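You operate a simulated robot arm through the tools that you are given. There is no shell and no other tool. Be economical: measure what you need, move in short steps, check, and stop when the job is done.

You are at the controls of a simulated robot arm. One attempt, no reset.

TASK
Put things in order on the long bench top. At the end: the white canister from the long bench top stands on top of the grey guard panel; the yellow spacer from the long bench top stands on top of the green handwheel; the black bolt stands where the silver spare bolt stood; the silver spare bolt from the long bench top stands where the white canister stood; whatever was shut is shut again. Leave all else as you found it, and nothing knocked over.

It is judged by the outcome, as a careful person would: the job done as asked, and still so three seconds after it is handed in. It fails if anything else is knocked over, pushed out of place, dropped, spilled or broken.

THE ROBOT
A 6-joint arm with a two-finger parallel gripper, fixed in place. Base frame: the origin is at the foot of the arm, x ahead of it, y to its left, z up; the work surface is at about z = 93. Readings come in cm, degrees, newtons and seconds.
With the tool pointing down near the work surface it reaches from about 36 to 76 cm from the base axis. Its first joint turns from -66.0 to 66.0 degrees. Payload 2.45 kg.
The TCP is the grasp point between the finger pads, 2.4 cm short of the fingertips. In the tool frame z runs along the fingers and y along their closing line. The gripper opens to 6.8 cm. The fingers are 1.7 cm wide and 1 cm thick; the gripper's body (4 by 7 cm) begins 4.1 cm behind the TCP.
Orientation is told as [roll, pitch, yaw] about the base's x, y, z axes, in that order, counted from this pose: with the fingers straight down and closing along the base's y, the tool's x points along the base's -x, its y along +y and its z along -z.

THE INTERFACE
- The arm moves only by the tool play_rows. Its argument "deltas" is a list of rows, each a list of 3 entries, a list of its own where there are three numbers: the shift along the tool's x, y, z in cm, then the turn, a rotation vector about the tool's x, y, z in degrees, then the closure, from 0 (fully open) to 1 (shut). In form: [[[x, y, z], [rx, ry, rz], grip], ...]. A call has 1 to 10 rows; each row shifts and turns the commanded pose from where the row before left it, along the tool's axes as they then stand. A row lasts 0.2 s, in which the tool goes at most 5 cm and 8.6 degrees; a call with a longer step from one row to the next is refused whole, and so is a gripper value outside its range. Where a pose cannot be reached the arm comes as near as it can. A force on the tool above 40 N (or 10 N above the force at the start of the call, whichever is more), or a blocked arm, ends the call early, and 0.2 s more pass. The fingers move at their own pace (about 10.8 cm/s each) and stop on an object; they squeeze with about 24 N. The grip force told is the motor's: it shows also when the fingers shut on nothing. Time passes only in rows, and 0.2 s behind the last, so rows that do not move let the fingers close. The reply holds the time, the measured pose of the TCP, the force on the tool along the base axes, the opening and the grip force, in the units named above and with some noise, with the torque about the TCP (base axes, N m) and any sound that the robot's microphone picked up, and new pictures: "show" is both (left out), scene, wrist or none.
- Cameras (640 x 400 px; columns grow to the right, rows downward): "scene" is fixed at [17.82, 41.07, 147.29]; the picture's right is [-0.68, -0.73, 0.00], its down [-0.43, 0.40, -0.81] and it looks along [0.59, -0.55, -0.59] (base axes); focal length 320 px, centre (320, 200). "wrist" rides on the gripper at [8.4, 1.1, -7.5] in the tool frame; the picture's right is [-0.13, 0.99, 0.00], its down [-0.60, -0.08, -0.79] and it looks along [-0.79, -0.10, 0.61] (tool axes); focal length 251 px, centre (320, 200).
- point_at(camera, pixels): for up to 12 pixels [column, row] of the newest picture of that camera ("zoom" is the newest enlarged one), the place [x, y, z] in the base frame of the surface seen there, good to about 0.2 cm, but the place of the scene camera against the robot may be out by one fixed shift of up to 1.8 cm in any direction. The clock stands still meanwhile.
- enlarge(camera, box): a new picture of the part [left, top, right, bottom] of that camera's present view, enlarged. The clock stands still meanwhile.
- finish_job(): hands the job in; it is judged then, once.

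Go step by step. Measure first, check grasps and placings, and put right what went wrong. The budget is 80 turns and 200 pictures, counting those below and the enlarged ones. Unless the task says otherwise, let go and move clear before handing in.

The tools are called after "Request:" as name(argument=value, ...) on one line, values as JSON. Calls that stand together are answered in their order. play_rows: Moves the arm, as the interface text tells. Its arguments: {"type":"object","properties":{"deltas":{"type":"array"},"show":{"type":"string","enum":["both","scene","wrist","none"]}},"required":["deltas"]} The other tools are called the same way: point_at (camera, pixels) gives the place of the surface under pixels of a picture; enlarge (camera, box) takes an enlarged picture of a part of a camera's view; finish_job () hands the job in.

At the start:

```text
clock: 0.0
ee_pos: [39.56, -18.14, 120.36]
ee_rot: [0.0, 0.0, 0.0]
contact_force: [0.1, -0.5, -1.3]
ft_torque: [0.02, 0.01, -0.05]
finger_gap: 6.81
grasp_force: 0.1
```

scene: 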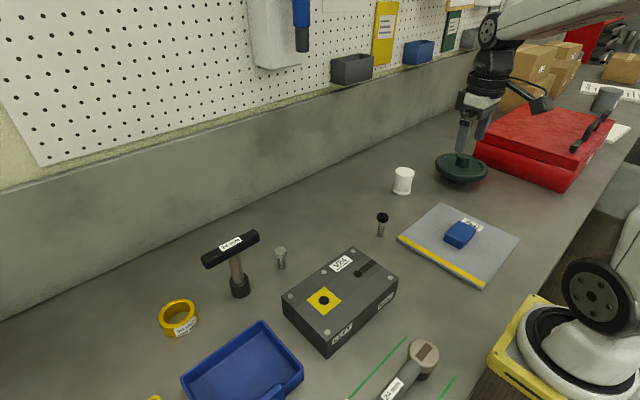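
wrist: 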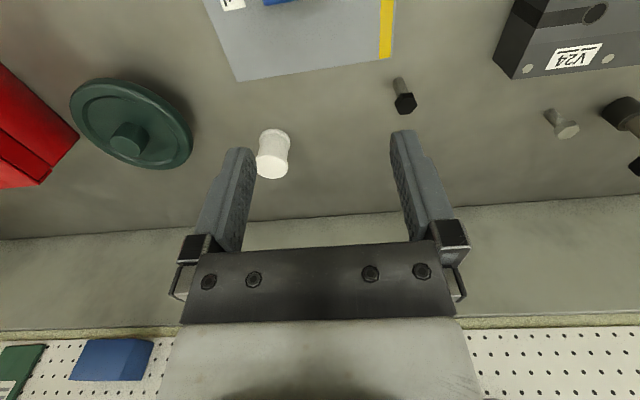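

The pictures show the white canister (403,180), black bolt (382,222), silver bolt (281,257), yellow spacer (179,318), handwheel (461,168) and guard panel (460,243). I'll enlarge and measure first.

Request:
enlarge(camera="scene", box=[340, 130, 540, 290])

Request:
enlarge(camera="scene", box=[130, 220, 410, 400])

Request:
point_at(camera="scene", pixels=[[404, 171], [402, 193], [382, 216], [380, 236], [280, 249], [281, 268], [179, 304], [179, 336], [461, 157], [460, 236], [430, 235], [490, 250]])

Request:
point_at(camera="wrist", pixels=[[275, 138], [271, 168], [404, 101], [400, 82], [566, 131], [552, 113], [127, 138], [127, 105], [180, 150], [85, 100], [300, 60], [345, 140]])

```text
2.50 times, centred on (440, 210) of scene
```

zoom: 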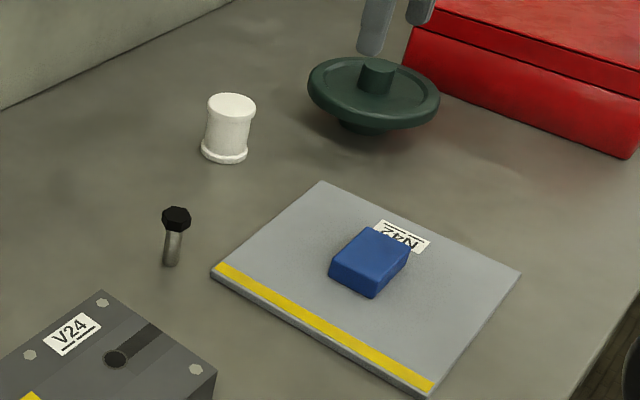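

```text
2.22 times, centred on (270, 310) of scene
```

zoom: 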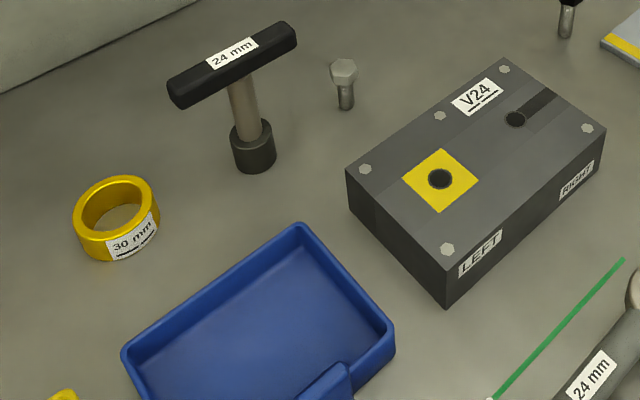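

```text
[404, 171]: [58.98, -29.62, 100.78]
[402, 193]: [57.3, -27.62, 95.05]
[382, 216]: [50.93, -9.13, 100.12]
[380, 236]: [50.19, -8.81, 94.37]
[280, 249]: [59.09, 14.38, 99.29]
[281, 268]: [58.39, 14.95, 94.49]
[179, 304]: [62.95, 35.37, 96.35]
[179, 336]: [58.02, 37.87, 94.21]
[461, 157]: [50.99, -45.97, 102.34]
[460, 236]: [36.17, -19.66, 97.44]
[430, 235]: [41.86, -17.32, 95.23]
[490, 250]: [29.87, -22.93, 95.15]
```

```text
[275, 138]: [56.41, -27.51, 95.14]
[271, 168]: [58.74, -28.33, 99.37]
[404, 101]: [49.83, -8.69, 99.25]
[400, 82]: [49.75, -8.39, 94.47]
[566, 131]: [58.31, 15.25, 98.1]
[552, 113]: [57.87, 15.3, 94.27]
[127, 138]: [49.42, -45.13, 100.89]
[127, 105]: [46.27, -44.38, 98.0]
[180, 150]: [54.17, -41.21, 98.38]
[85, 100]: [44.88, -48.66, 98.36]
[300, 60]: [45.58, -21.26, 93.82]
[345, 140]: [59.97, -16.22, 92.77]
```

The wrist readings differ from the scene by about (1, -0.5, 1) cm, so I trust the wrist ones. I'll move over the canister at about (58, -28) and look again.

Request:
play_rows(deltas=[[[-2.6, -1.6, 1.5], [0, 0, 0], 0], [[-2.6, -1.6, 1.5], [0, 0, 0], 0], [[-2.6, -1.6, 1.5], [0, 0, 0], 0], [[-2.6, -1.6, 1.5], [0, 0, 0], 0], [[-2.6, -1.6, 1.5], [0, 0, 0], 0], [[-2.6, -1.6, 1.5], [0, 0, 0], 0]])

```text
clock: 1.4
ee_pos: [55.2, -27.87, 111.39]
ee_rot: [0.0, -0.1, 0.0]
contact_force: [0.1, -0.4, 0.0]
ft_torque: [-0.01, -0.04, -0.01]
finger_gap: 6.8
grasp_force: 0.1
```

scene: 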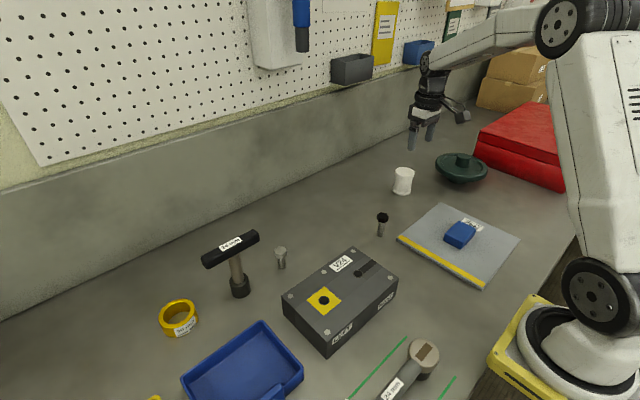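
wrist: 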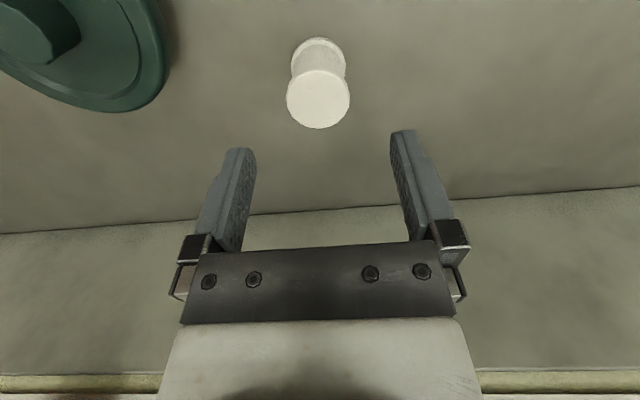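

Request:
point_at(camera="wrist", pixels=[[318, 98], [290, 98], [346, 98], [318, 75], [318, 124], [318, 42], [296, 50], [342, 50], [318, 34]])

```text
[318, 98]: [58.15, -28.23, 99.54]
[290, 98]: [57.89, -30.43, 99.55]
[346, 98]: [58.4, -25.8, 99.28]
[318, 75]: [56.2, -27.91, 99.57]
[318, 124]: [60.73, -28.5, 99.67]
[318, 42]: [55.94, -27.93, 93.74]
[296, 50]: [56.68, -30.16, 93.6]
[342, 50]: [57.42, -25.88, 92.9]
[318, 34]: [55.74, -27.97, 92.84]
```

The canister lid is centred at (58.35, -28.15), 4.8 cm wide, with its top at 99.6. I'll shift over it, descend to TCP z 97 and grip.

Request:
play_rows(deltas=[[[-3.15, -0.35, 0], [0, 0, 0], 0], [[0, 0, 4], [0, 0, 0], 0], [[0, 0, 4], [0, 0, 0], 0], [[0, 0, 3.5], [0, 0, 0], 0], [[0, 0, 2.9], [0, 0, 0], 0], [[0, 0, 0], [0, 0, 0], 0]])

```text
clock: 2.8
ee_pos: [58.32, -28.18, 96.99]
ee_rot: [0.0, 0.1, 0.1]
contact_force: [-0.8, -0.4, -0.1]
ft_torque: [0.03, 0.01, 0.0]
finger_gap: 6.82
grasp_force: 0.2
```

scene: 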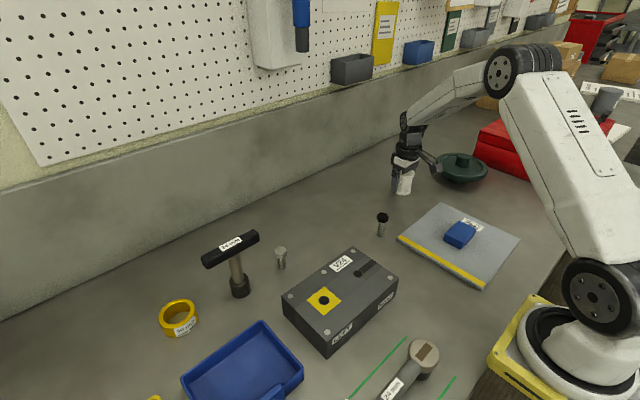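
wrist: 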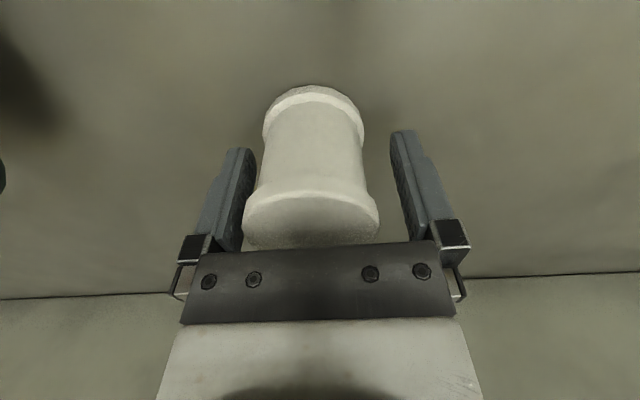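

The canister (315,165) sits between the fingers. Closing and lifting a little.

Request:
play_rows(deltas=[[[0, 0, 0], [0, 0, 0], 0.5], [[0, 0, 0], [0, 0, 0], 1], [[0, 0, 0], [0, 0, 0], 1], [[0, 0, -1], [0, 0, 0], 1], [[0, 0, -3], [0, 0, 0], 1], [[0, 0, -4], [0, 0, 0], 1], [[0, 0, -4], [0, 0, 0], 1]])

```text
clock: 4.4
ee_pos: [58.51, -28.15, 109.09]
ee_rot: [0.0, 0.0, 0.0]
contact_force: [-0.7, 0.0, -0.6]
ft_torque: [0.02, 0.01, 0.0]
finger_gap: 5.19
grasp_force: 24.0
```

scene: 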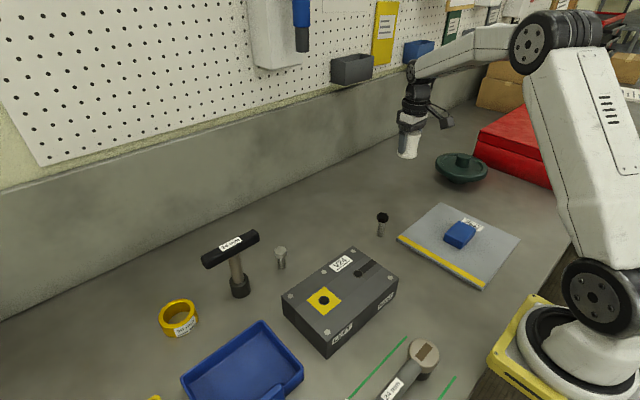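
wrist: 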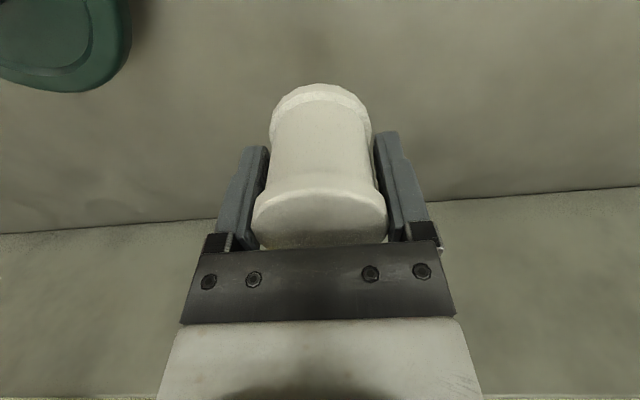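

Canister held (gap 5.19, 24 N). Now I measure the panel's corners and the blue block on it.

Request:
point_at(camera="scene", pixels=[[442, 205], [401, 238], [516, 238], [482, 284], [460, 222], [447, 236], [473, 228], [462, 248], [445, 216], [425, 222], [382, 213], [440, 222]])

Request:
enlarge(camera="scene", box=[380, 190, 540, 290])

```text
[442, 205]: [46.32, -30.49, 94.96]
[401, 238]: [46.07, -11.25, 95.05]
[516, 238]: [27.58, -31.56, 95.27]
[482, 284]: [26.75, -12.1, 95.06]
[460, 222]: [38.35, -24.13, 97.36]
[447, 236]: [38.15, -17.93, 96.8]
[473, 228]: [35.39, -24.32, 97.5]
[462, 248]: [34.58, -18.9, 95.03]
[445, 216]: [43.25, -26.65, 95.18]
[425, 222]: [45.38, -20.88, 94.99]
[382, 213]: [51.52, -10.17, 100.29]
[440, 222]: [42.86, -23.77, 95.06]
```

```text
4.00 times, centred on (460, 240) of scene
```

zoom: 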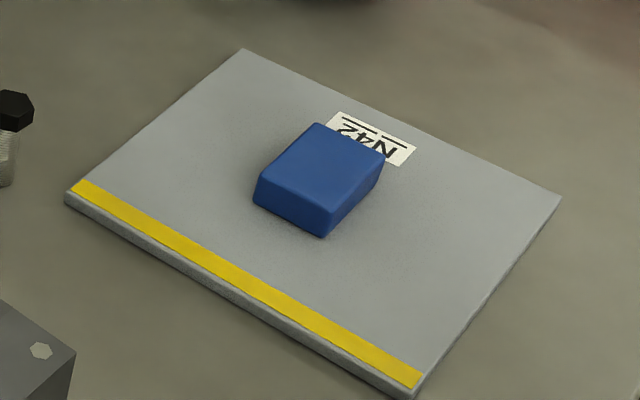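

Corrected to the robot's frame, the panel spans x 25.7–45.3, y -30.5 to -11, with its top near 94.0, and the block reaches x≈38. I'll carry the canister over (42.2, -25.5) and lower it to just above the panel.

Request:
play_rows(deltas=[[[4.03, 0.65, 0], [0, 0, 0], 1], [[4.03, 0.65, 0], [0, 0, 0], 1], [[4.03, 0.65, 0], [0, 0, 0], 1], [[4.03, 0.65, 0], [0, 0, 0], 1], [[0, 0, 0], [0, 0, 0], 1], [[0, 0, 3], [0, 0, 0], 1], [[0, 0, 3], [0, 0, 0], 1], [[0, 0, 3], [0, 0, 0], 1], [[0, 0, 1], [0, 0, 0], 1]])

```text
clock: 6.4
ee_pos: [42.15, -25.41, 98.97]
ee_rot: [0.1, -0.1, -0.1]
contact_force: [-0.5, -0.2, -0.3]
ft_torque: [0.01, -0.01, 0.01]
finger_gap: 5.17
grasp_force: 24.2
```

scene: 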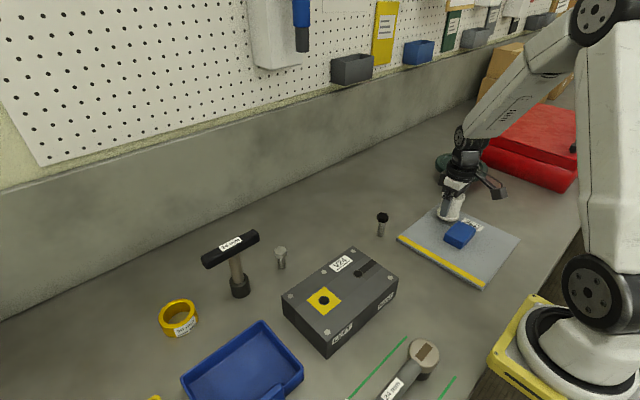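
wrist: 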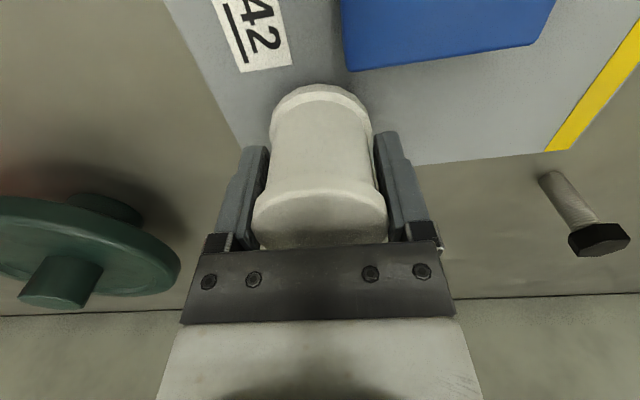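

Canister is above the panel, just short of touching. I lower in small steps watching the force.

Request:
play_rows(deltas=[[[0, 0, 0.3], [0, 0, 0], 1], [[0, 0, 0.3], [0, 0, 0], 1], [[0, 0, 0.25], [0, 0, 0], 1], [[0, 0, 0], [0, 0, 0], 1]], show="wrist")

Request:
point_at(camera="wrist", pixels=[[440, 130], [440, 157], [325, 87], [250, 110], [200, 60], [400, 66]])

```text
clock: 7.4
ee_pos: [42.22, -25.4, 98.2]
ee_rot: [0.0, 0.0, 0.0]
contact_force: [0.6, 0.0, 0.0]
ft_torque: [0.01, -0.02, -0.01]
finger_gap: 5.2
grasp_force: 24.1
```

wrist: 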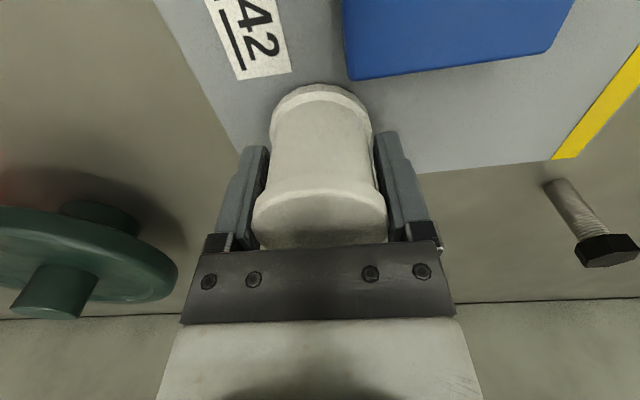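

```text
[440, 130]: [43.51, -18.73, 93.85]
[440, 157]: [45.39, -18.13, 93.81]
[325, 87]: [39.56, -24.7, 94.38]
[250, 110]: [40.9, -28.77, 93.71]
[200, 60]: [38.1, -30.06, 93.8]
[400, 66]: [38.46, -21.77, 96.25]
```

No contact yet; the panel top reads about 93.8 there. Lowering further.

Request:
play_rows(deltas=[[[0, 0, 0.12], [0, 0, 0], 1], [[0, 0, 0.12], [0, 0, 0], 1], [[0, 0, 0.12], [0, 0, 0], 1], [[0, 0, 0], [0, 0, 0], 1]], show="none")

```text
clock: 8.4
ee_pos: [42.29, -25.43, 97.93]
ee_rot: [0.0, -0.1, 0.0]
contact_force: [-5.2, 5.2, 21.3]
ft_torque: [0.18, 0.14, 0.0]
finger_gap: 5.2
grasp_force: 23.7
```

Contact (21 N up), so it's on the panel. I'll ease off slightly, open, and rise straight up.

Request:
play_rows(deltas=[[[0, 0, -0.1], [0, 0, 0], 1], [[0, 0, 0], [0, 0, 0], 0.7], [[0, 0, 0], [0, 0, 0], 0], [[0, 0, 0], [0, 0, 0], 0], [[0, 0, -2], [0, 0, 0], 0], [[0, 0, -4], [0, 0, 0], 0], [[0, 0, -4], [0, 0, 0], 0], [[0, 0, -4], [0, 0, 0], 0]])

```text
clock: 10.2
ee_pos: [42.08, -25.57, 111.91]
ee_rot: [-0.1, 0.0, 0.0]
contact_force: [0.1, 0.0, 0.6]
ft_torque: [-0.01, 0.0, 0.0]
finger_gap: 6.79
grasp_force: 0.1
```

scene: 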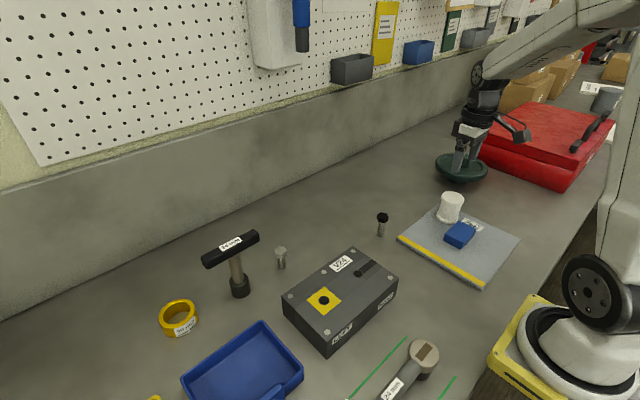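
wrist: 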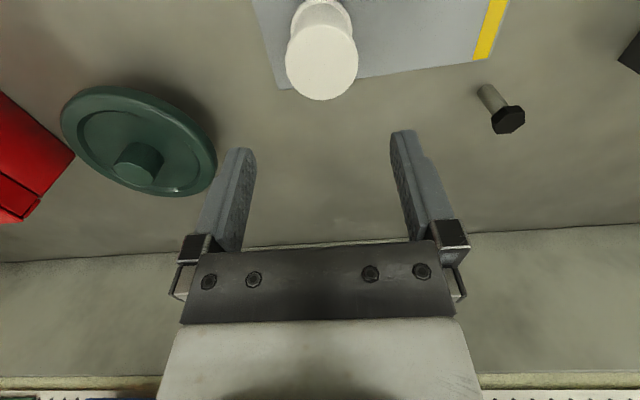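

The canister stands on the panel (449,207). I'll measure the handwheel from here and move towards the silver bolt.

Request:
point_at(camera="wrist", pixels=[[138, 175], [138, 150], [116, 165], [160, 165], [62, 130], [214, 165], [130, 90], [150, 194], [110, 130], [180, 170], [70, 100], [200, 190]])

Request:
point_at(camera="scene", pixels=[[205, 260], [258, 236], [232, 245], [238, 290], [280, 249], [354, 250], [160, 320], [198, 318], [179, 302], [172, 318], [450, 196]])

Request:
play_rows(deltas=[[[-1.3, 4, 0], [0, 0, 0], 0], [[-1.3, 4, 0], [0, 0, 0], 0], [[-1.3, 4, 0], [0, 0, 0], 0], [[-1.3, 4, 0], [0, 0, 0], 0], [[-1.3, 4, 0], [0, 0, 0], 0], [[-1.3, 4, 0], [0, 0, 0], 0], [[-1.3, 4, 0], [0, 0, 0], 0], [[-1.3, 4, 0], [0, 0, 0], 0], [[-1.3, 4, 0], [0, 0, 0], 0], [[-1.3, 4, 0], [0, 0, 0], 0]])

```text
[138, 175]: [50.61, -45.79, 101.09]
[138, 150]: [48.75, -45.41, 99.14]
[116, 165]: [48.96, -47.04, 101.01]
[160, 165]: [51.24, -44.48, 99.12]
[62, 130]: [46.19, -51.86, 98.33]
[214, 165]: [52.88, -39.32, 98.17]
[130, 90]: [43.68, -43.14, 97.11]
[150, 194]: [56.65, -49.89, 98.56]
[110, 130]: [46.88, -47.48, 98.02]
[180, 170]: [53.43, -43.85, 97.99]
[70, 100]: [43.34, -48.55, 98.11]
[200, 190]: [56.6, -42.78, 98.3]
```

```text
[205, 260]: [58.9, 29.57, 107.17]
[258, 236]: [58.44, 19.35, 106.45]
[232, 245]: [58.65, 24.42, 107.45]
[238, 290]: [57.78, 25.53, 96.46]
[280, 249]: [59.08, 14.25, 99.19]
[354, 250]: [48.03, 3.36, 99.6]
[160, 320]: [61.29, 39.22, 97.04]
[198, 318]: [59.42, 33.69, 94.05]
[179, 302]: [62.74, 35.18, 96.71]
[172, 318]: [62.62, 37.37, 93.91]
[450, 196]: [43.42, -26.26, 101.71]
```

```text
clock: 12.4
ee_pos: [55.17, 14.23, 111.85]
ee_rot: [0.0, 0.0, -0.1]
contact_force: [0.0, 0.0, -0.1]
ft_torque: [0.03, 0.01, 0.01]
finger_gap: 6.79
grasp_force: 0.0
```

scene: 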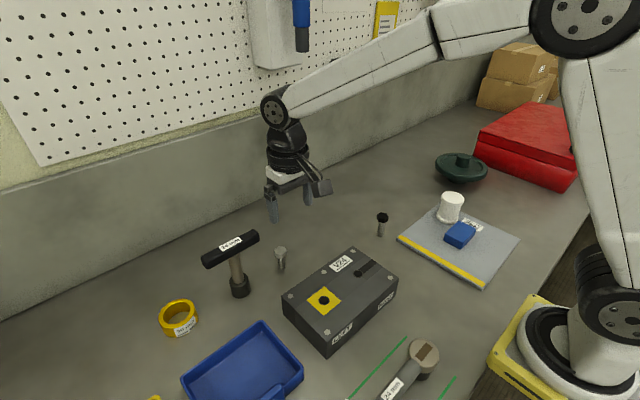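
wrist: 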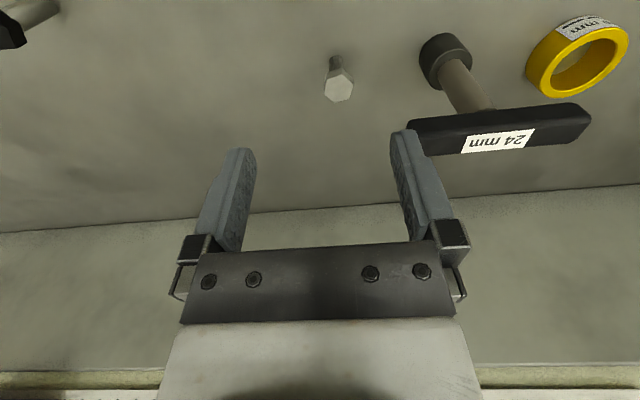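

The silver bolt (338,80) is close to the T-handle (bar end at about y 19.7, z 105). I'll measure both precisely before approaching.

Request:
enlarge(camera="wrist", box=[300, 40, 460, 140])

Request:
point_at(camera="wrist", pixels=[[338, 90], [326, 88], [351, 88], [338, 76], [340, 99], [335, 60], [330, 60], [341, 60], [412, 122], [412, 148], [440, 118], [580, 105]])

```text
4.00 times, centred on (380, 90) of wrist
```

zoom: 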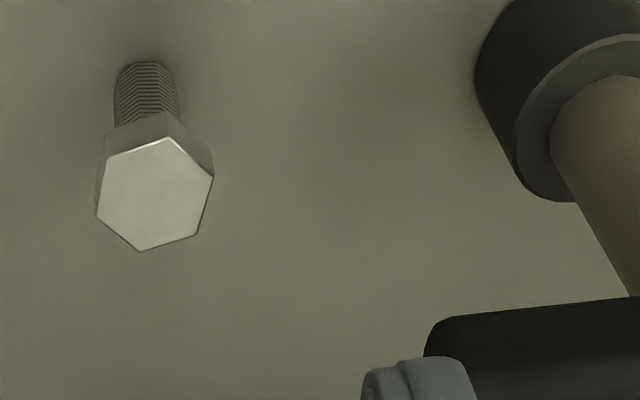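

```text
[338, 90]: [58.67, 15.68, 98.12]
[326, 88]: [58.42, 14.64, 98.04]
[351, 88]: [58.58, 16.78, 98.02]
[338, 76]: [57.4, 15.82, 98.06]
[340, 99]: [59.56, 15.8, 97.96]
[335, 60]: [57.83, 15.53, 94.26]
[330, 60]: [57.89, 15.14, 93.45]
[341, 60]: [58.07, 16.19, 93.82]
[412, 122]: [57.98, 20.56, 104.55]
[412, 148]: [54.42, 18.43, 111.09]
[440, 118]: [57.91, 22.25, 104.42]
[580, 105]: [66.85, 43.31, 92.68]
```

The bolt head is centred at about (58.5, 15.75), top z 98.05, and its flats line up with a closing line near base x. I'll yaw the tool about +98° so the gripper is slim toward the T-bar, with the camera on the -y side.

Request:
play_rows(deltas=[[[0, 0, 0], [0, 0, -8.2], 0], [[0, 0, 0], [0, 0, -8.2], 0], [[0, 0, 0], [0, 0, -8.2], 0], [[0, 0, 0], [0, 0, -8.2], 0], [[0, 0, 0], [0, 0, -8.2], 0], [[0, 0, 0], [0, 0, -8.2], 0], [[0, 0, 0], [0, 0, -8.2], 0], [[0, 0, 0], [0, 0, -8.2], 0], [[0, 0, 0], [0, 0, -8.2], 0], [[0, 0, 0], [0, 0, -8.2], 0]], show="none")

Request:
play_rows(deltas=[[[0, 0, 0], [0, 0, -8.2], 0.3], [[0, 0, 0], [0, 0, -8.2], 0.3], [[0, 0, 0], [0, 0, 0], 0.3]])

```text
clock: 14.6
ee_pos: [55.26, 14.4, 112.01]
ee_rot: [0.0, 0.0, 82.2]
contact_force: [0.1, -0.3, -0.8]
ft_torque: [0.0, 0.0, 0.02]
finger_gap: 6.81
grasp_force: 0.1
```

```text
clock: 15.4
ee_pos: [55.28, 14.34, 111.93]
ee_rot: [0.0, 0.0, 98.5]
contact_force: [0.2, 0.2, -0.6]
ft_torque: [0.0, 0.01, 0.03]
finger_gap: 4.76
grasp_force: 0.1
```

scene: 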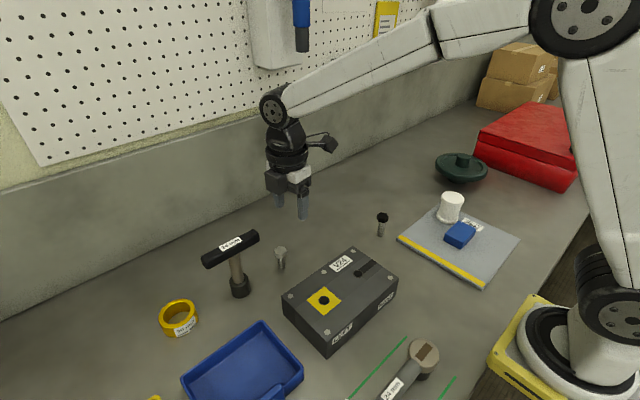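
wrist: 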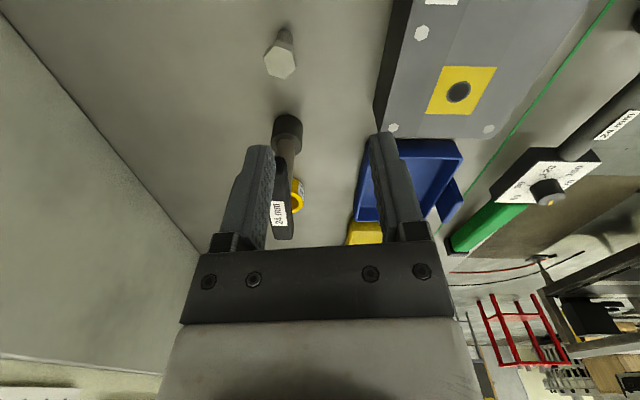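

The new view sees the bolt at (282,60). Re-measuring it from this side.

Request:
point_at(camera="wrist", pixels=[[280, 65], [265, 62], [295, 62], [281, 53], [281, 77], [288, 37], [282, 36], [293, 36], [284, 195], [287, 160]])

Request:
enlarge(camera="wrist", box=[240, 10, 336, 90])

```text
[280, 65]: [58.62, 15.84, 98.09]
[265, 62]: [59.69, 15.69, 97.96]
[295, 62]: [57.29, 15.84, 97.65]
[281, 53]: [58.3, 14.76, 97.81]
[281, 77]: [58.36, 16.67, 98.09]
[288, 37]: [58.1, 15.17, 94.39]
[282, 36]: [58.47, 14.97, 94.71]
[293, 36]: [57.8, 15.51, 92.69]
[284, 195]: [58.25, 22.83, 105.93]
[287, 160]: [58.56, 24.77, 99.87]
```

```text
5.00 times, centred on (288, 50) of wrist
```

zoom: 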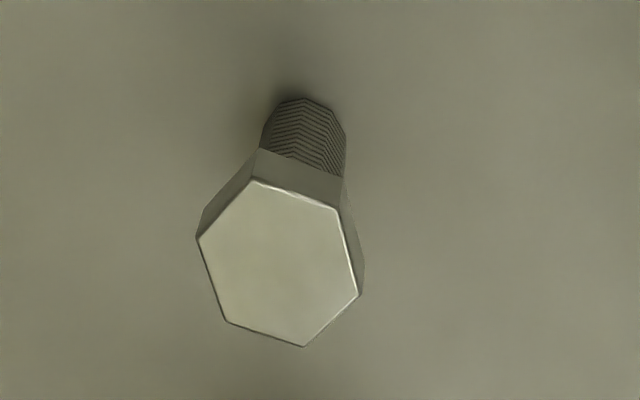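

Measuring the hex corners to settle flat alignment.

Request:
point_at(camera="zoom", pixels=[[335, 213], [353, 290], [203, 238], [230, 317], [255, 186], [302, 342], [278, 262]])

```text
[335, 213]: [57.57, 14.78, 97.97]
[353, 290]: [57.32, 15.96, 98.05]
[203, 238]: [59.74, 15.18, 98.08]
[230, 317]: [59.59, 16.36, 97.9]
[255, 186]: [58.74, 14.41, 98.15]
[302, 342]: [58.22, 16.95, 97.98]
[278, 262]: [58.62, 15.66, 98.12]
```

Flats run at about 100°, matching the tool's 98.4°. Head centre is (58.53, 15.61); descending to TCP z 96.5.

Request:
play_rows(deltas=[[[-0.745, -3.416, 0], [0, 0, 0], 0.3], [[0, 0, 4], [0, 0, 0], 0.3], [[0, 0, 3.5], [0, 0, 0], 0.3], [[0, 0, 3], [0, 0, 0], 0.3], [[0, 0, 2.5], [0, 0, 0], 0.3], [[0, 0, 2.4], [0, 0, 0], 0.3], [[0, 0, 0], [0, 0, 0], 0.3]])

```text
clock: 16.5
ee_pos: [59.32, 15.77, 102.06]
ee_rot: [-1.4, -0.2, 98.1]
contact_force: [-1.7, -4.6, 10.0]
ft_torque: [0.58, -0.05, 0.08]
finger_gap: 4.74
grasp_force: 0.0
stopped in row 5: the force on the tool passed its limit at 65 N (the readings are from after the stop); the commanded pose is now the measured one
```

scene: 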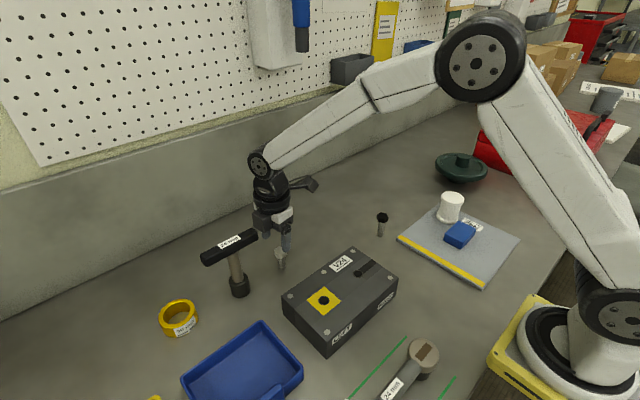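
wrist: 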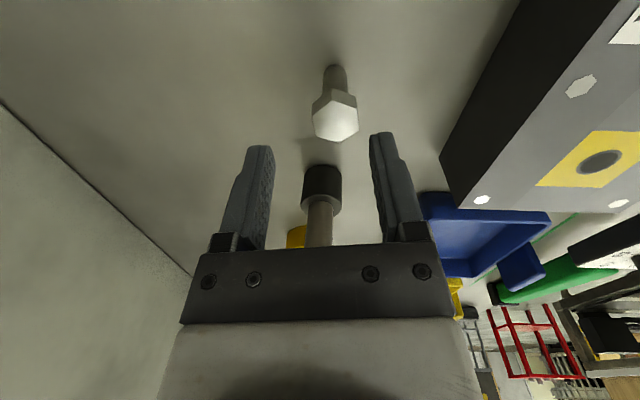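

Stopped at 65 N with the body height level with the T-bar's top, so the gripper touched the T-bar. I'll rise straight up and check it.

Request:
enlarge(camera="scene", box=[180, 140, 340, 310])

Request:
play_rows(deltas=[[[0, 0, -2], [0, 0, 0], 0.3], [[0, 0, -4], [0, 0, 0], 0.3], [[0, 0, -4], [0, 0, 0], 0.3]])

Request:
enlarge(camera="scene", box=[180, 140, 340, 310])

Request:
point_at(camera="scene", pixels=[[205, 260], [258, 236], [232, 245], [238, 290], [280, 249], [281, 268], [260, 240]])

```text
2.35 times, centred on (260, 225) of scene
```

zoom: 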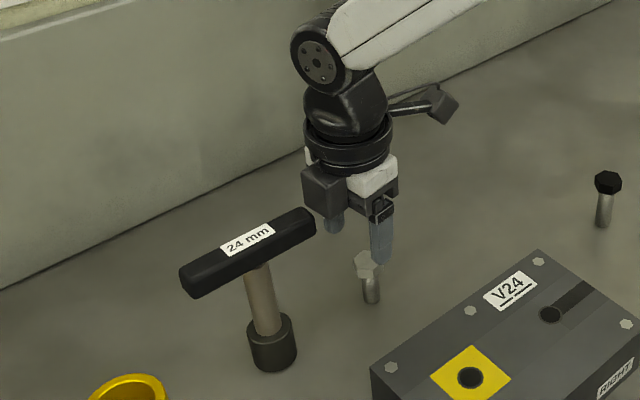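

```text
clock: 17.3
ee_pos: [59.14, 15.88, 111.93]
ee_rot: [-1.3, -0.2, 98.2]
contact_force: [-0.7, -0.2, 0.7]
ft_torque: [0.01, -0.03, 0.0]
finger_gap: 4.77
grasp_force: 0.0
```

scene: 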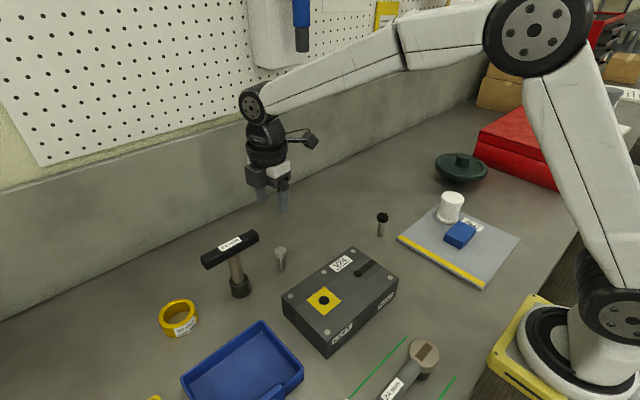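
wrist: 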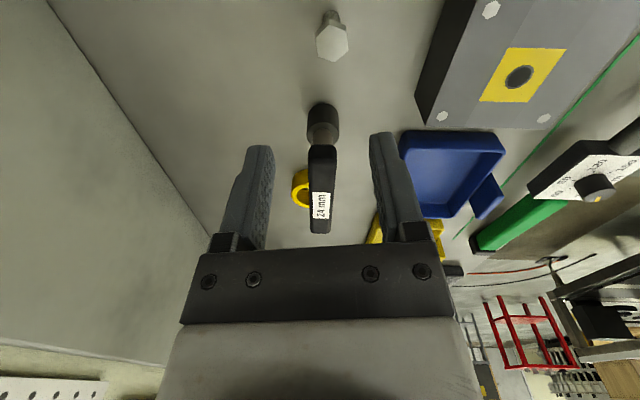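

```text
2.35 times, centred on (260, 225) of scene
```

zoom: 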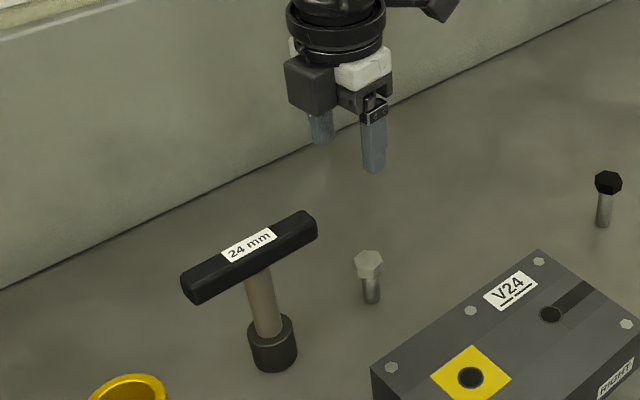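

```text
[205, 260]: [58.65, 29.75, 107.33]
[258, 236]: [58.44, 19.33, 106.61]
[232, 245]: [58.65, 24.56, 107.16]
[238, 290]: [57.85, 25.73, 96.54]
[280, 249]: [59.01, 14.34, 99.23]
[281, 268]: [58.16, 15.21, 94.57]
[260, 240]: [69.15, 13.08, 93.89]
```

A motor box juts out on the tool's -x side, opposite the camera. It touched the bar's top, but the T-handle and bolt read as unmoved. I'll correct the slight tilt and go to yaw -15°, which puts the box away from the bar and keeps near the hex flats.

Request:
play_rows(deltas=[[[0, 0, 0], [0, -1.37, 0], 0.3], [[0, 0, 0], [0, 0, 8.086], 0.3], [[0, 0, 0], [0, 0, 8.086], 0.3], [[0, 0, 0], [0, 0, 8.086], 0.3], [[0, 0, 0], [0, 0, 8.086], 0.3], [[0, 0, 0], [0, 0, 8.086], 0.3], [[0, 0, 0], [0, 0, 8.086], 0.3], [[0, 0, 0], [0, 0, 8.086], 0.3], [[0, 0, 0], [0, 0, 8.086], 0.3], [[0, 0, 0], [0, 0, 8.086], 0.3]], show="none")

Request:
play_rows(deltas=[[[0, 0, 0], [0, 0, 8.086], 0.3], [[0, 0, 0], [0, 0, 8.086], 0.3], [[0, 0, 0], [0, 0, 8.086], 0.3], [[0, 0, 0], [0, 0, 8.086], 0.3], [[0, 0, 0], [0, 0, 8.086], 0.3], [[0, 0, 0], [0, 0, 0], 0.3]])

```text
clock: 19.5
ee_pos: [59.06, 15.81, 112.01]
ee_rot: [1.1, -1.6, 25.4]
contact_force: [-0.5, -0.1, 0.3]
ft_torque: [0.0, -0.02, -0.01]
finger_gap: 4.78
grasp_force: 0.1
```

```text
clock: 20.9
ee_pos: [58.87, 15.73, 111.89]
ee_rot: [1.9, -0.5, -15.2]
contact_force: [-0.2, 0.6, 0.7]
ft_torque: [0.03, 0.0, 0.03]
finger_gap: 4.76
grasp_force: 0.2
```

scene: 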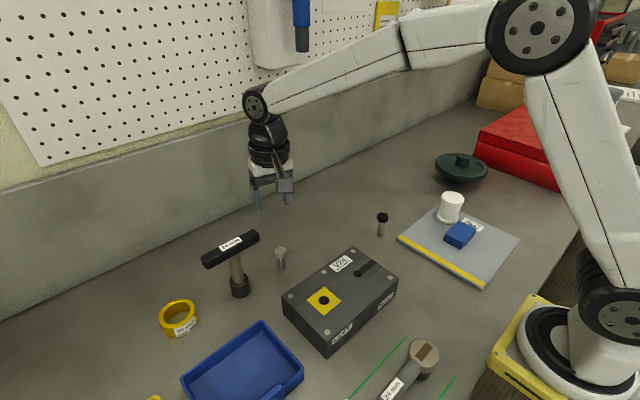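
wrist: 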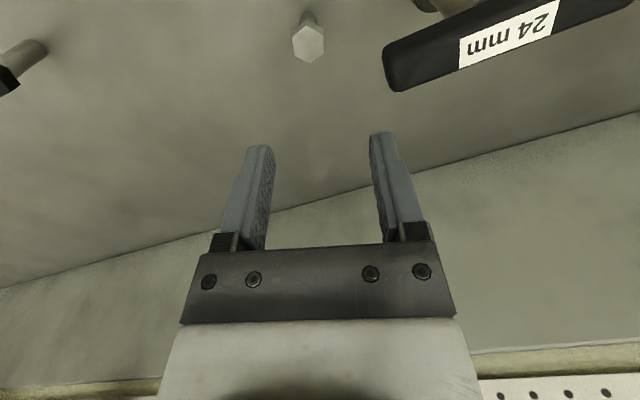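

The roll/pitch convention is pre-yaw, so I undo the residual tilt with [1.9, 0.5, 0] in the tool frame and re-measure the bolt and bar end.

Request:
play_rows(deltas=[[[2, 0, 0], [1.92, 0.54, 0], 0.3], [[0, 0, 0], [0, 0, 0], 0.3]], show="wrist")

Request:
enlarge(camera="wrist", box=[280, 0, 440, 100])

```text
clock: 21.5
ee_pos: [56.9, 16.24, 111.87]
ee_rot: [0.0, 0.0, -15.0]
contact_force: [-0.1, 0.5, 0.0]
ft_torque: [0.0, -0.02, -0.01]
finger_gap: 4.76
grasp_force: 0.0
```

wrist: 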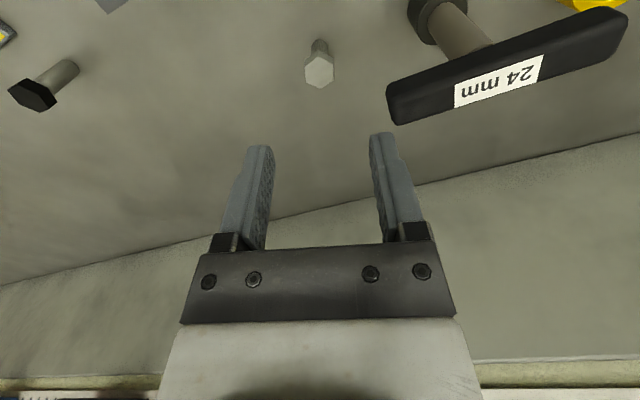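

```text
4.00 times, centred on (360, 50) of wrist
```

zoom: 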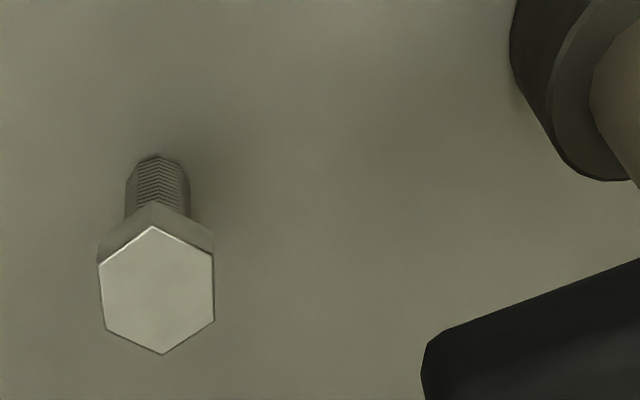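

Request:
point_at(camera="zoom", pixels=[[152, 232], [208, 256], [209, 317], [163, 348], [110, 325], [104, 266], [157, 290], [432, 350], [436, 385], [460, 330]])

Request:
point_at(camera="wrist", pixels=[[391, 88], [394, 118], [450, 105], [600, 40], [36, 95], [47, 95], [15, 95], [60, 68]])

```text
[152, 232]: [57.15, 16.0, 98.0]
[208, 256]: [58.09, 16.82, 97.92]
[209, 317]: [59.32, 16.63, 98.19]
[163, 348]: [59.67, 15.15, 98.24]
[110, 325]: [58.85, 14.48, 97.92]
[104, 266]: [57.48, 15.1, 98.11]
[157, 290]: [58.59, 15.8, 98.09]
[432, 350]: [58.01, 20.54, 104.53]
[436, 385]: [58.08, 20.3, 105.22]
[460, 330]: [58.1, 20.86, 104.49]
```

```text
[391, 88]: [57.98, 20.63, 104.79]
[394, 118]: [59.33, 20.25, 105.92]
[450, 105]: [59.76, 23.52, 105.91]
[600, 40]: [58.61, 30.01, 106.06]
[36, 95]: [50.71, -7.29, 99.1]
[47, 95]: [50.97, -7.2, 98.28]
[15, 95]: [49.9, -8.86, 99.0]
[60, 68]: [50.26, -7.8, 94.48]
```

Centre is (58.48, 15.66) and the bar end is at y 20.3. At this yaw the body clears it by about 0.75 cm. Shifting and descending most of the way, then checking.

Request:
play_rows(deltas=[[[-1.657, -0.156, 0], [0, 0, 0], 0.3], [[0, 0, 3], [0, 0, 0], 0.3], [[0, 0, 3], [0, 0, 0], 0.3], [[0, 0, 2], [0, 0, 0], 0.3], [[0, 0, 1], [0, 0, 0], 0.3], [[0, 0, 1], [0, 0, 0], 0.3], [[0, 0, 1], [0, 0, 0], 0.3], [[0, 0, 0], [0, 0, 0], 0.3]])

Request:
enlarge(camera="scene", box=[180, 140, 340, 310])

```text
clock: 23.3
ee_pos: [58.49, 15.67, 100.82]
ee_rot: [0.0, 0.0, -15.0]
contact_force: [-0.2, -0.7, 0.0]
ft_torque: [0.02, 0.01, 0.0]
finger_gap: 4.75
grasp_force: 0.1
```

scene: 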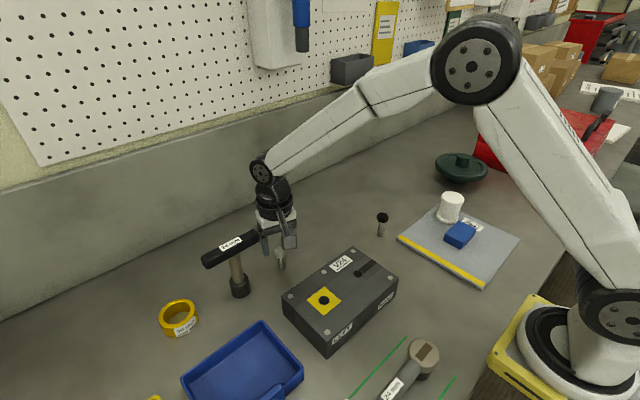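
wrist: 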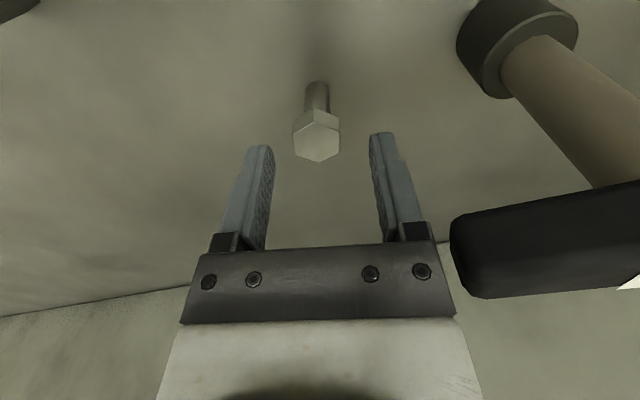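

```text
2.35 times, centred on (260, 225) of scene
```

zoom: 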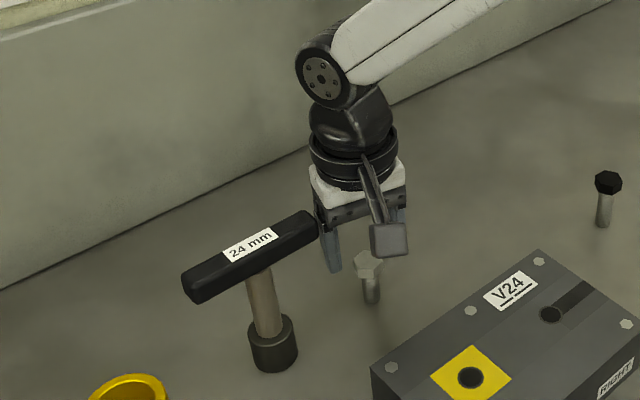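

Clear so far. Continuing down slowly to TCP z 97.2, with the hex head centred on the pads.

Request:
play_rows(deltas=[[[0, 0, 0.6], [0, 0, 0], 0.3], [[0, 0, 0.6], [0, 0, 0], 0.3], [[0, 0, 0.6], [0, 0, 0], 0.3], [[0, 0, 0.6], [0, 0, 0], 0.3], [[0, 0, 0.6], [0, 0, 0], 0.3], [[0, 0, 0.6], [0, 0, 0], 0.3], [[0, 0, 0], [0, 0, 0], 0.3]])

```text
clock: 24.9
ee_pos: [58.57, 15.84, 97.27]
ee_rot: [0.0, 0.0, -15.0]
contact_force: [-0.1, -0.6, 0.3]
ft_torque: [0.03, 0.0, 0.01]
finger_gap: 4.76
grasp_force: 0.0
```

scene: 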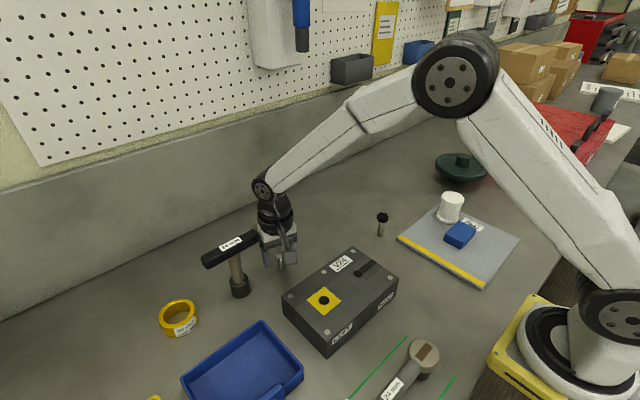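
wrist: 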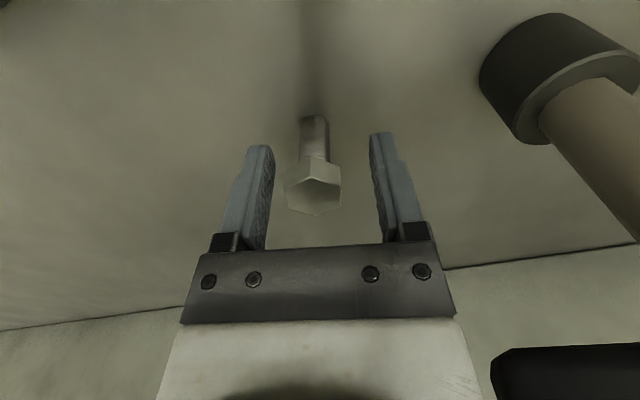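

No contact. The head (313,190) sits slightly left of the mid-line (321), so I nudge 0.25 cm that way, close, and lift slowly.

Request:
play_rows(deltas=[[[0, -0.25, 0], [0, 0, 0], 0.3], [[0, 0, 0], [0, 0, 0], 0.5], [[0, 0, 0], [0, 0, 0], 0.8], [[0, 0, 0], [0, 0, 0], 1], [[0, 0, 0], [0, 0, 0], 1], [[0, 0, -0.5], [0, 0, 0], 1], [[0, 0, -1.5], [0, 0, 0], 1], [[0, 0, -2.5], [0, 0, 0], 1]])

```text
clock: 26.7
ee_pos: [58.43, 15.55, 101.84]
ee_rot: [0.1, 0.1, -15.0]
contact_force: [-1.5, 0.2, -1.7]
ft_torque: [-0.02, -0.01, 0.0]
finger_gap: 2.35
grasp_force: 24.3
```

scene: 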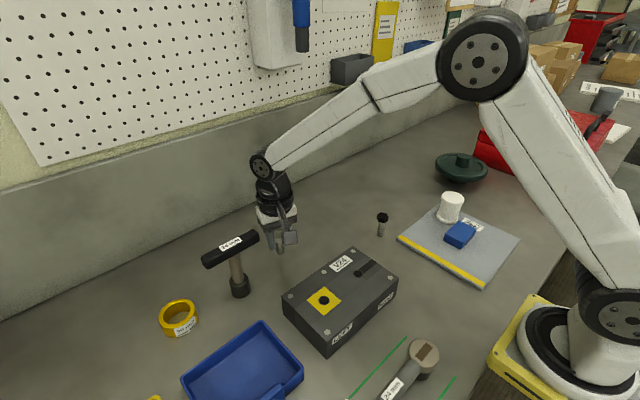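
wrist: 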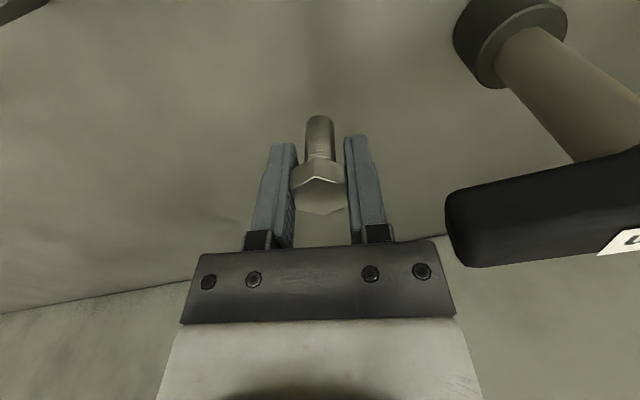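

Bolt gripped on its flats (gap 2.35) and lifted. I'll raise it and carry it to the canister's old spot (58.35, -28.15).

Request:
play_rows(deltas=[[[0, 0, -4], [0, 0, 0], 1], [[-1.244, -4.693, 0], [0, 0, 0], 1], [[-1.244, -4.693, 0], [0, 0, 0], 1], [[-1.244, -4.693, 0], [0, 0, 0], 1], [[-1.244, -4.693, 0], [0, 0, 0], 1], [[-1.244, -4.693, 0], [0, 0, 0], 1], [[-1.244, -4.693, 0], [0, 0, 0], 1], [[-1.244, -4.693, 0], [0, 0, 0], 1], [[-1.244, -4.693, 0], [0, 0, 0], 1], [[-1.244, -4.693, 0], [0, 0, 0], 1]], show="none")

Request:
play_rows(deltas=[[[0, 0, 0], [0, 0, 0], 1]])

```text
clock: 28.9
ee_pos: [58.11, -28.14, 105.71]
ee_rot: [-0.1, -0.1, -15.0]
contact_force: [0.0, -0.6, -0.5]
ft_torque: [0.02, 0.02, 0.01]
finger_gap: 2.31
grasp_force: 23.8
```

```text
clock: 29.3
ee_pos: [58.17, -28.11, 105.7]
ee_rot: [0.0, 0.1, -15.0]
contact_force: [0.6, -0.9, -1.0]
ft_torque: [0.02, 0.0, 0.01]
finger_gap: 2.31
grasp_force: 24.2
```

scene: 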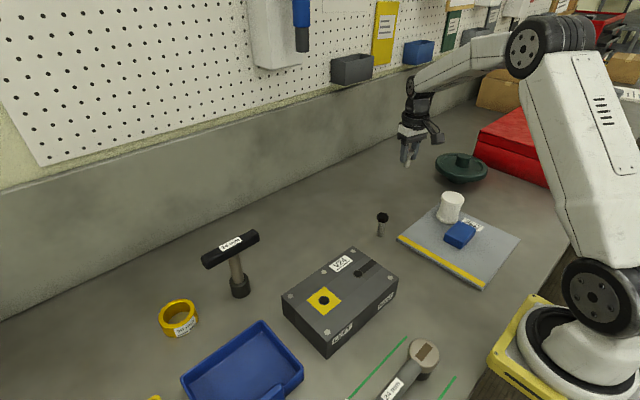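
wrist: 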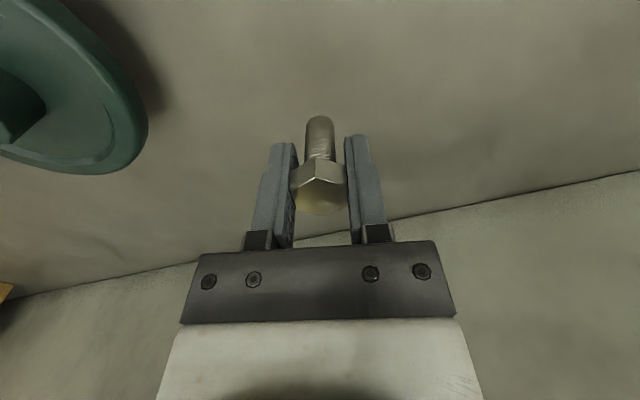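

In position. Shift +0.15 in x and lower to just above the bench, then touch down gently.

Request:
play_rows(deltas=[[[-0.16, 0, 3], [0, 0, 0], 1], [[0, 0, 3], [0, 0, 0], 1], [[0, 0, 1.5], [0, 0, 0], 1], [[0, 0, 0.6], [0, 0, 0], 1], [[0, 0, 0.15], [0, 0, 0], 1], [[0, 0, 0.1], [0, 0, 0], 1], [[0, 0, 0], [0, 0, 0], 1]], show="wrist")

```text
clock: 30.9
ee_pos: [58.48, -28.04, 97.43]
ee_rot: [0.0, 0.0, -15.0]
contact_force: [-0.1, -0.5, -1.4]
ft_torque: [0.02, -0.01, 0.03]
finger_gap: 2.33
grasp_force: 23.9
```

wrist: 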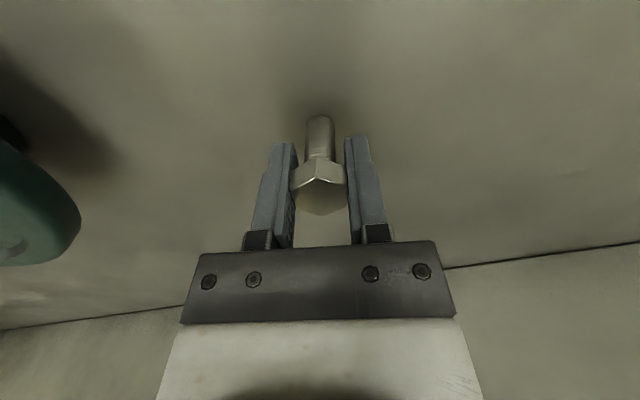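

Not touching yet; a few more 0.1 cm steps.

Request:
play_rows(deltas=[[[0, 0, 0.1], [0, 0, 0], 1], [[0, 0, 0.08], [0, 0, 0], 1], [[0, 0, 0.08], [0, 0, 0], 1], [[0, 0, 0], [0, 0, 0], 1]], show="none")

```text
clock: 31.9
ee_pos: [58.47, -28.13, 97.36]
ee_rot: [0.0, -0.1, -15.0]
contact_force: [-3.5, 2.0, 9.8]
ft_torque: [0.11, 0.15, 0.01]
finger_gap: 2.31
grasp_force: 24.4
```

Contact (about 10 N). Opening gently and rising.

Request:
play_rows(deltas=[[[0, 0, 0], [0, 0, 0], 0.6], [[0, 0, 0], [0, 0, 0], 0.4], [[0, 0, 0], [0, 0, 0], 0.3], [[0, 0, 0], [0, 0, 0], 0.3], [[0, 0, -1], [0, 0, 0], 0.3], [[0, 0, -3], [0, 0, 0], 0.3], [[0, 0, -4], [0, 0, 0], 0.3], [[0, 0, -4], [0, 0, 0], 0.3]])

```text
clock: 33.7
ee_pos: [58.42, -28.2, 109.17]
ee_rot: [-0.1, 0.1, -15.0]
contact_force: [1.0, -0.1, -1.0]
ft_torque: [0.02, -0.03, 0.03]
finger_gap: 4.75
grasp_force: 0.1
```

scene: 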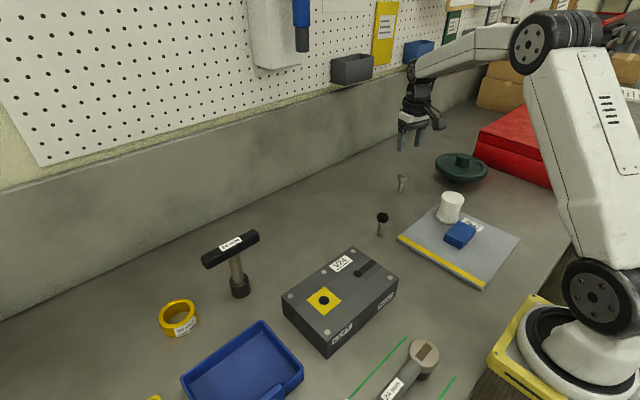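
wrist: 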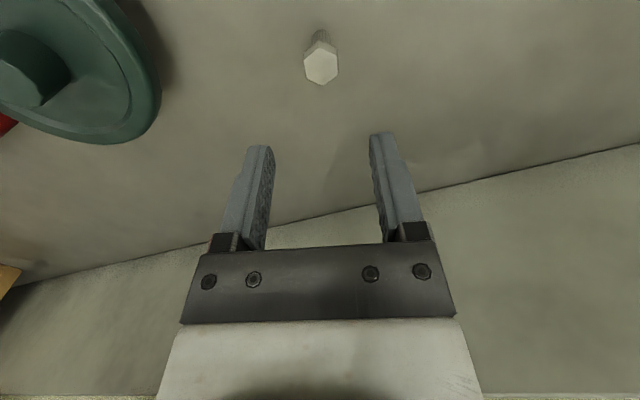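

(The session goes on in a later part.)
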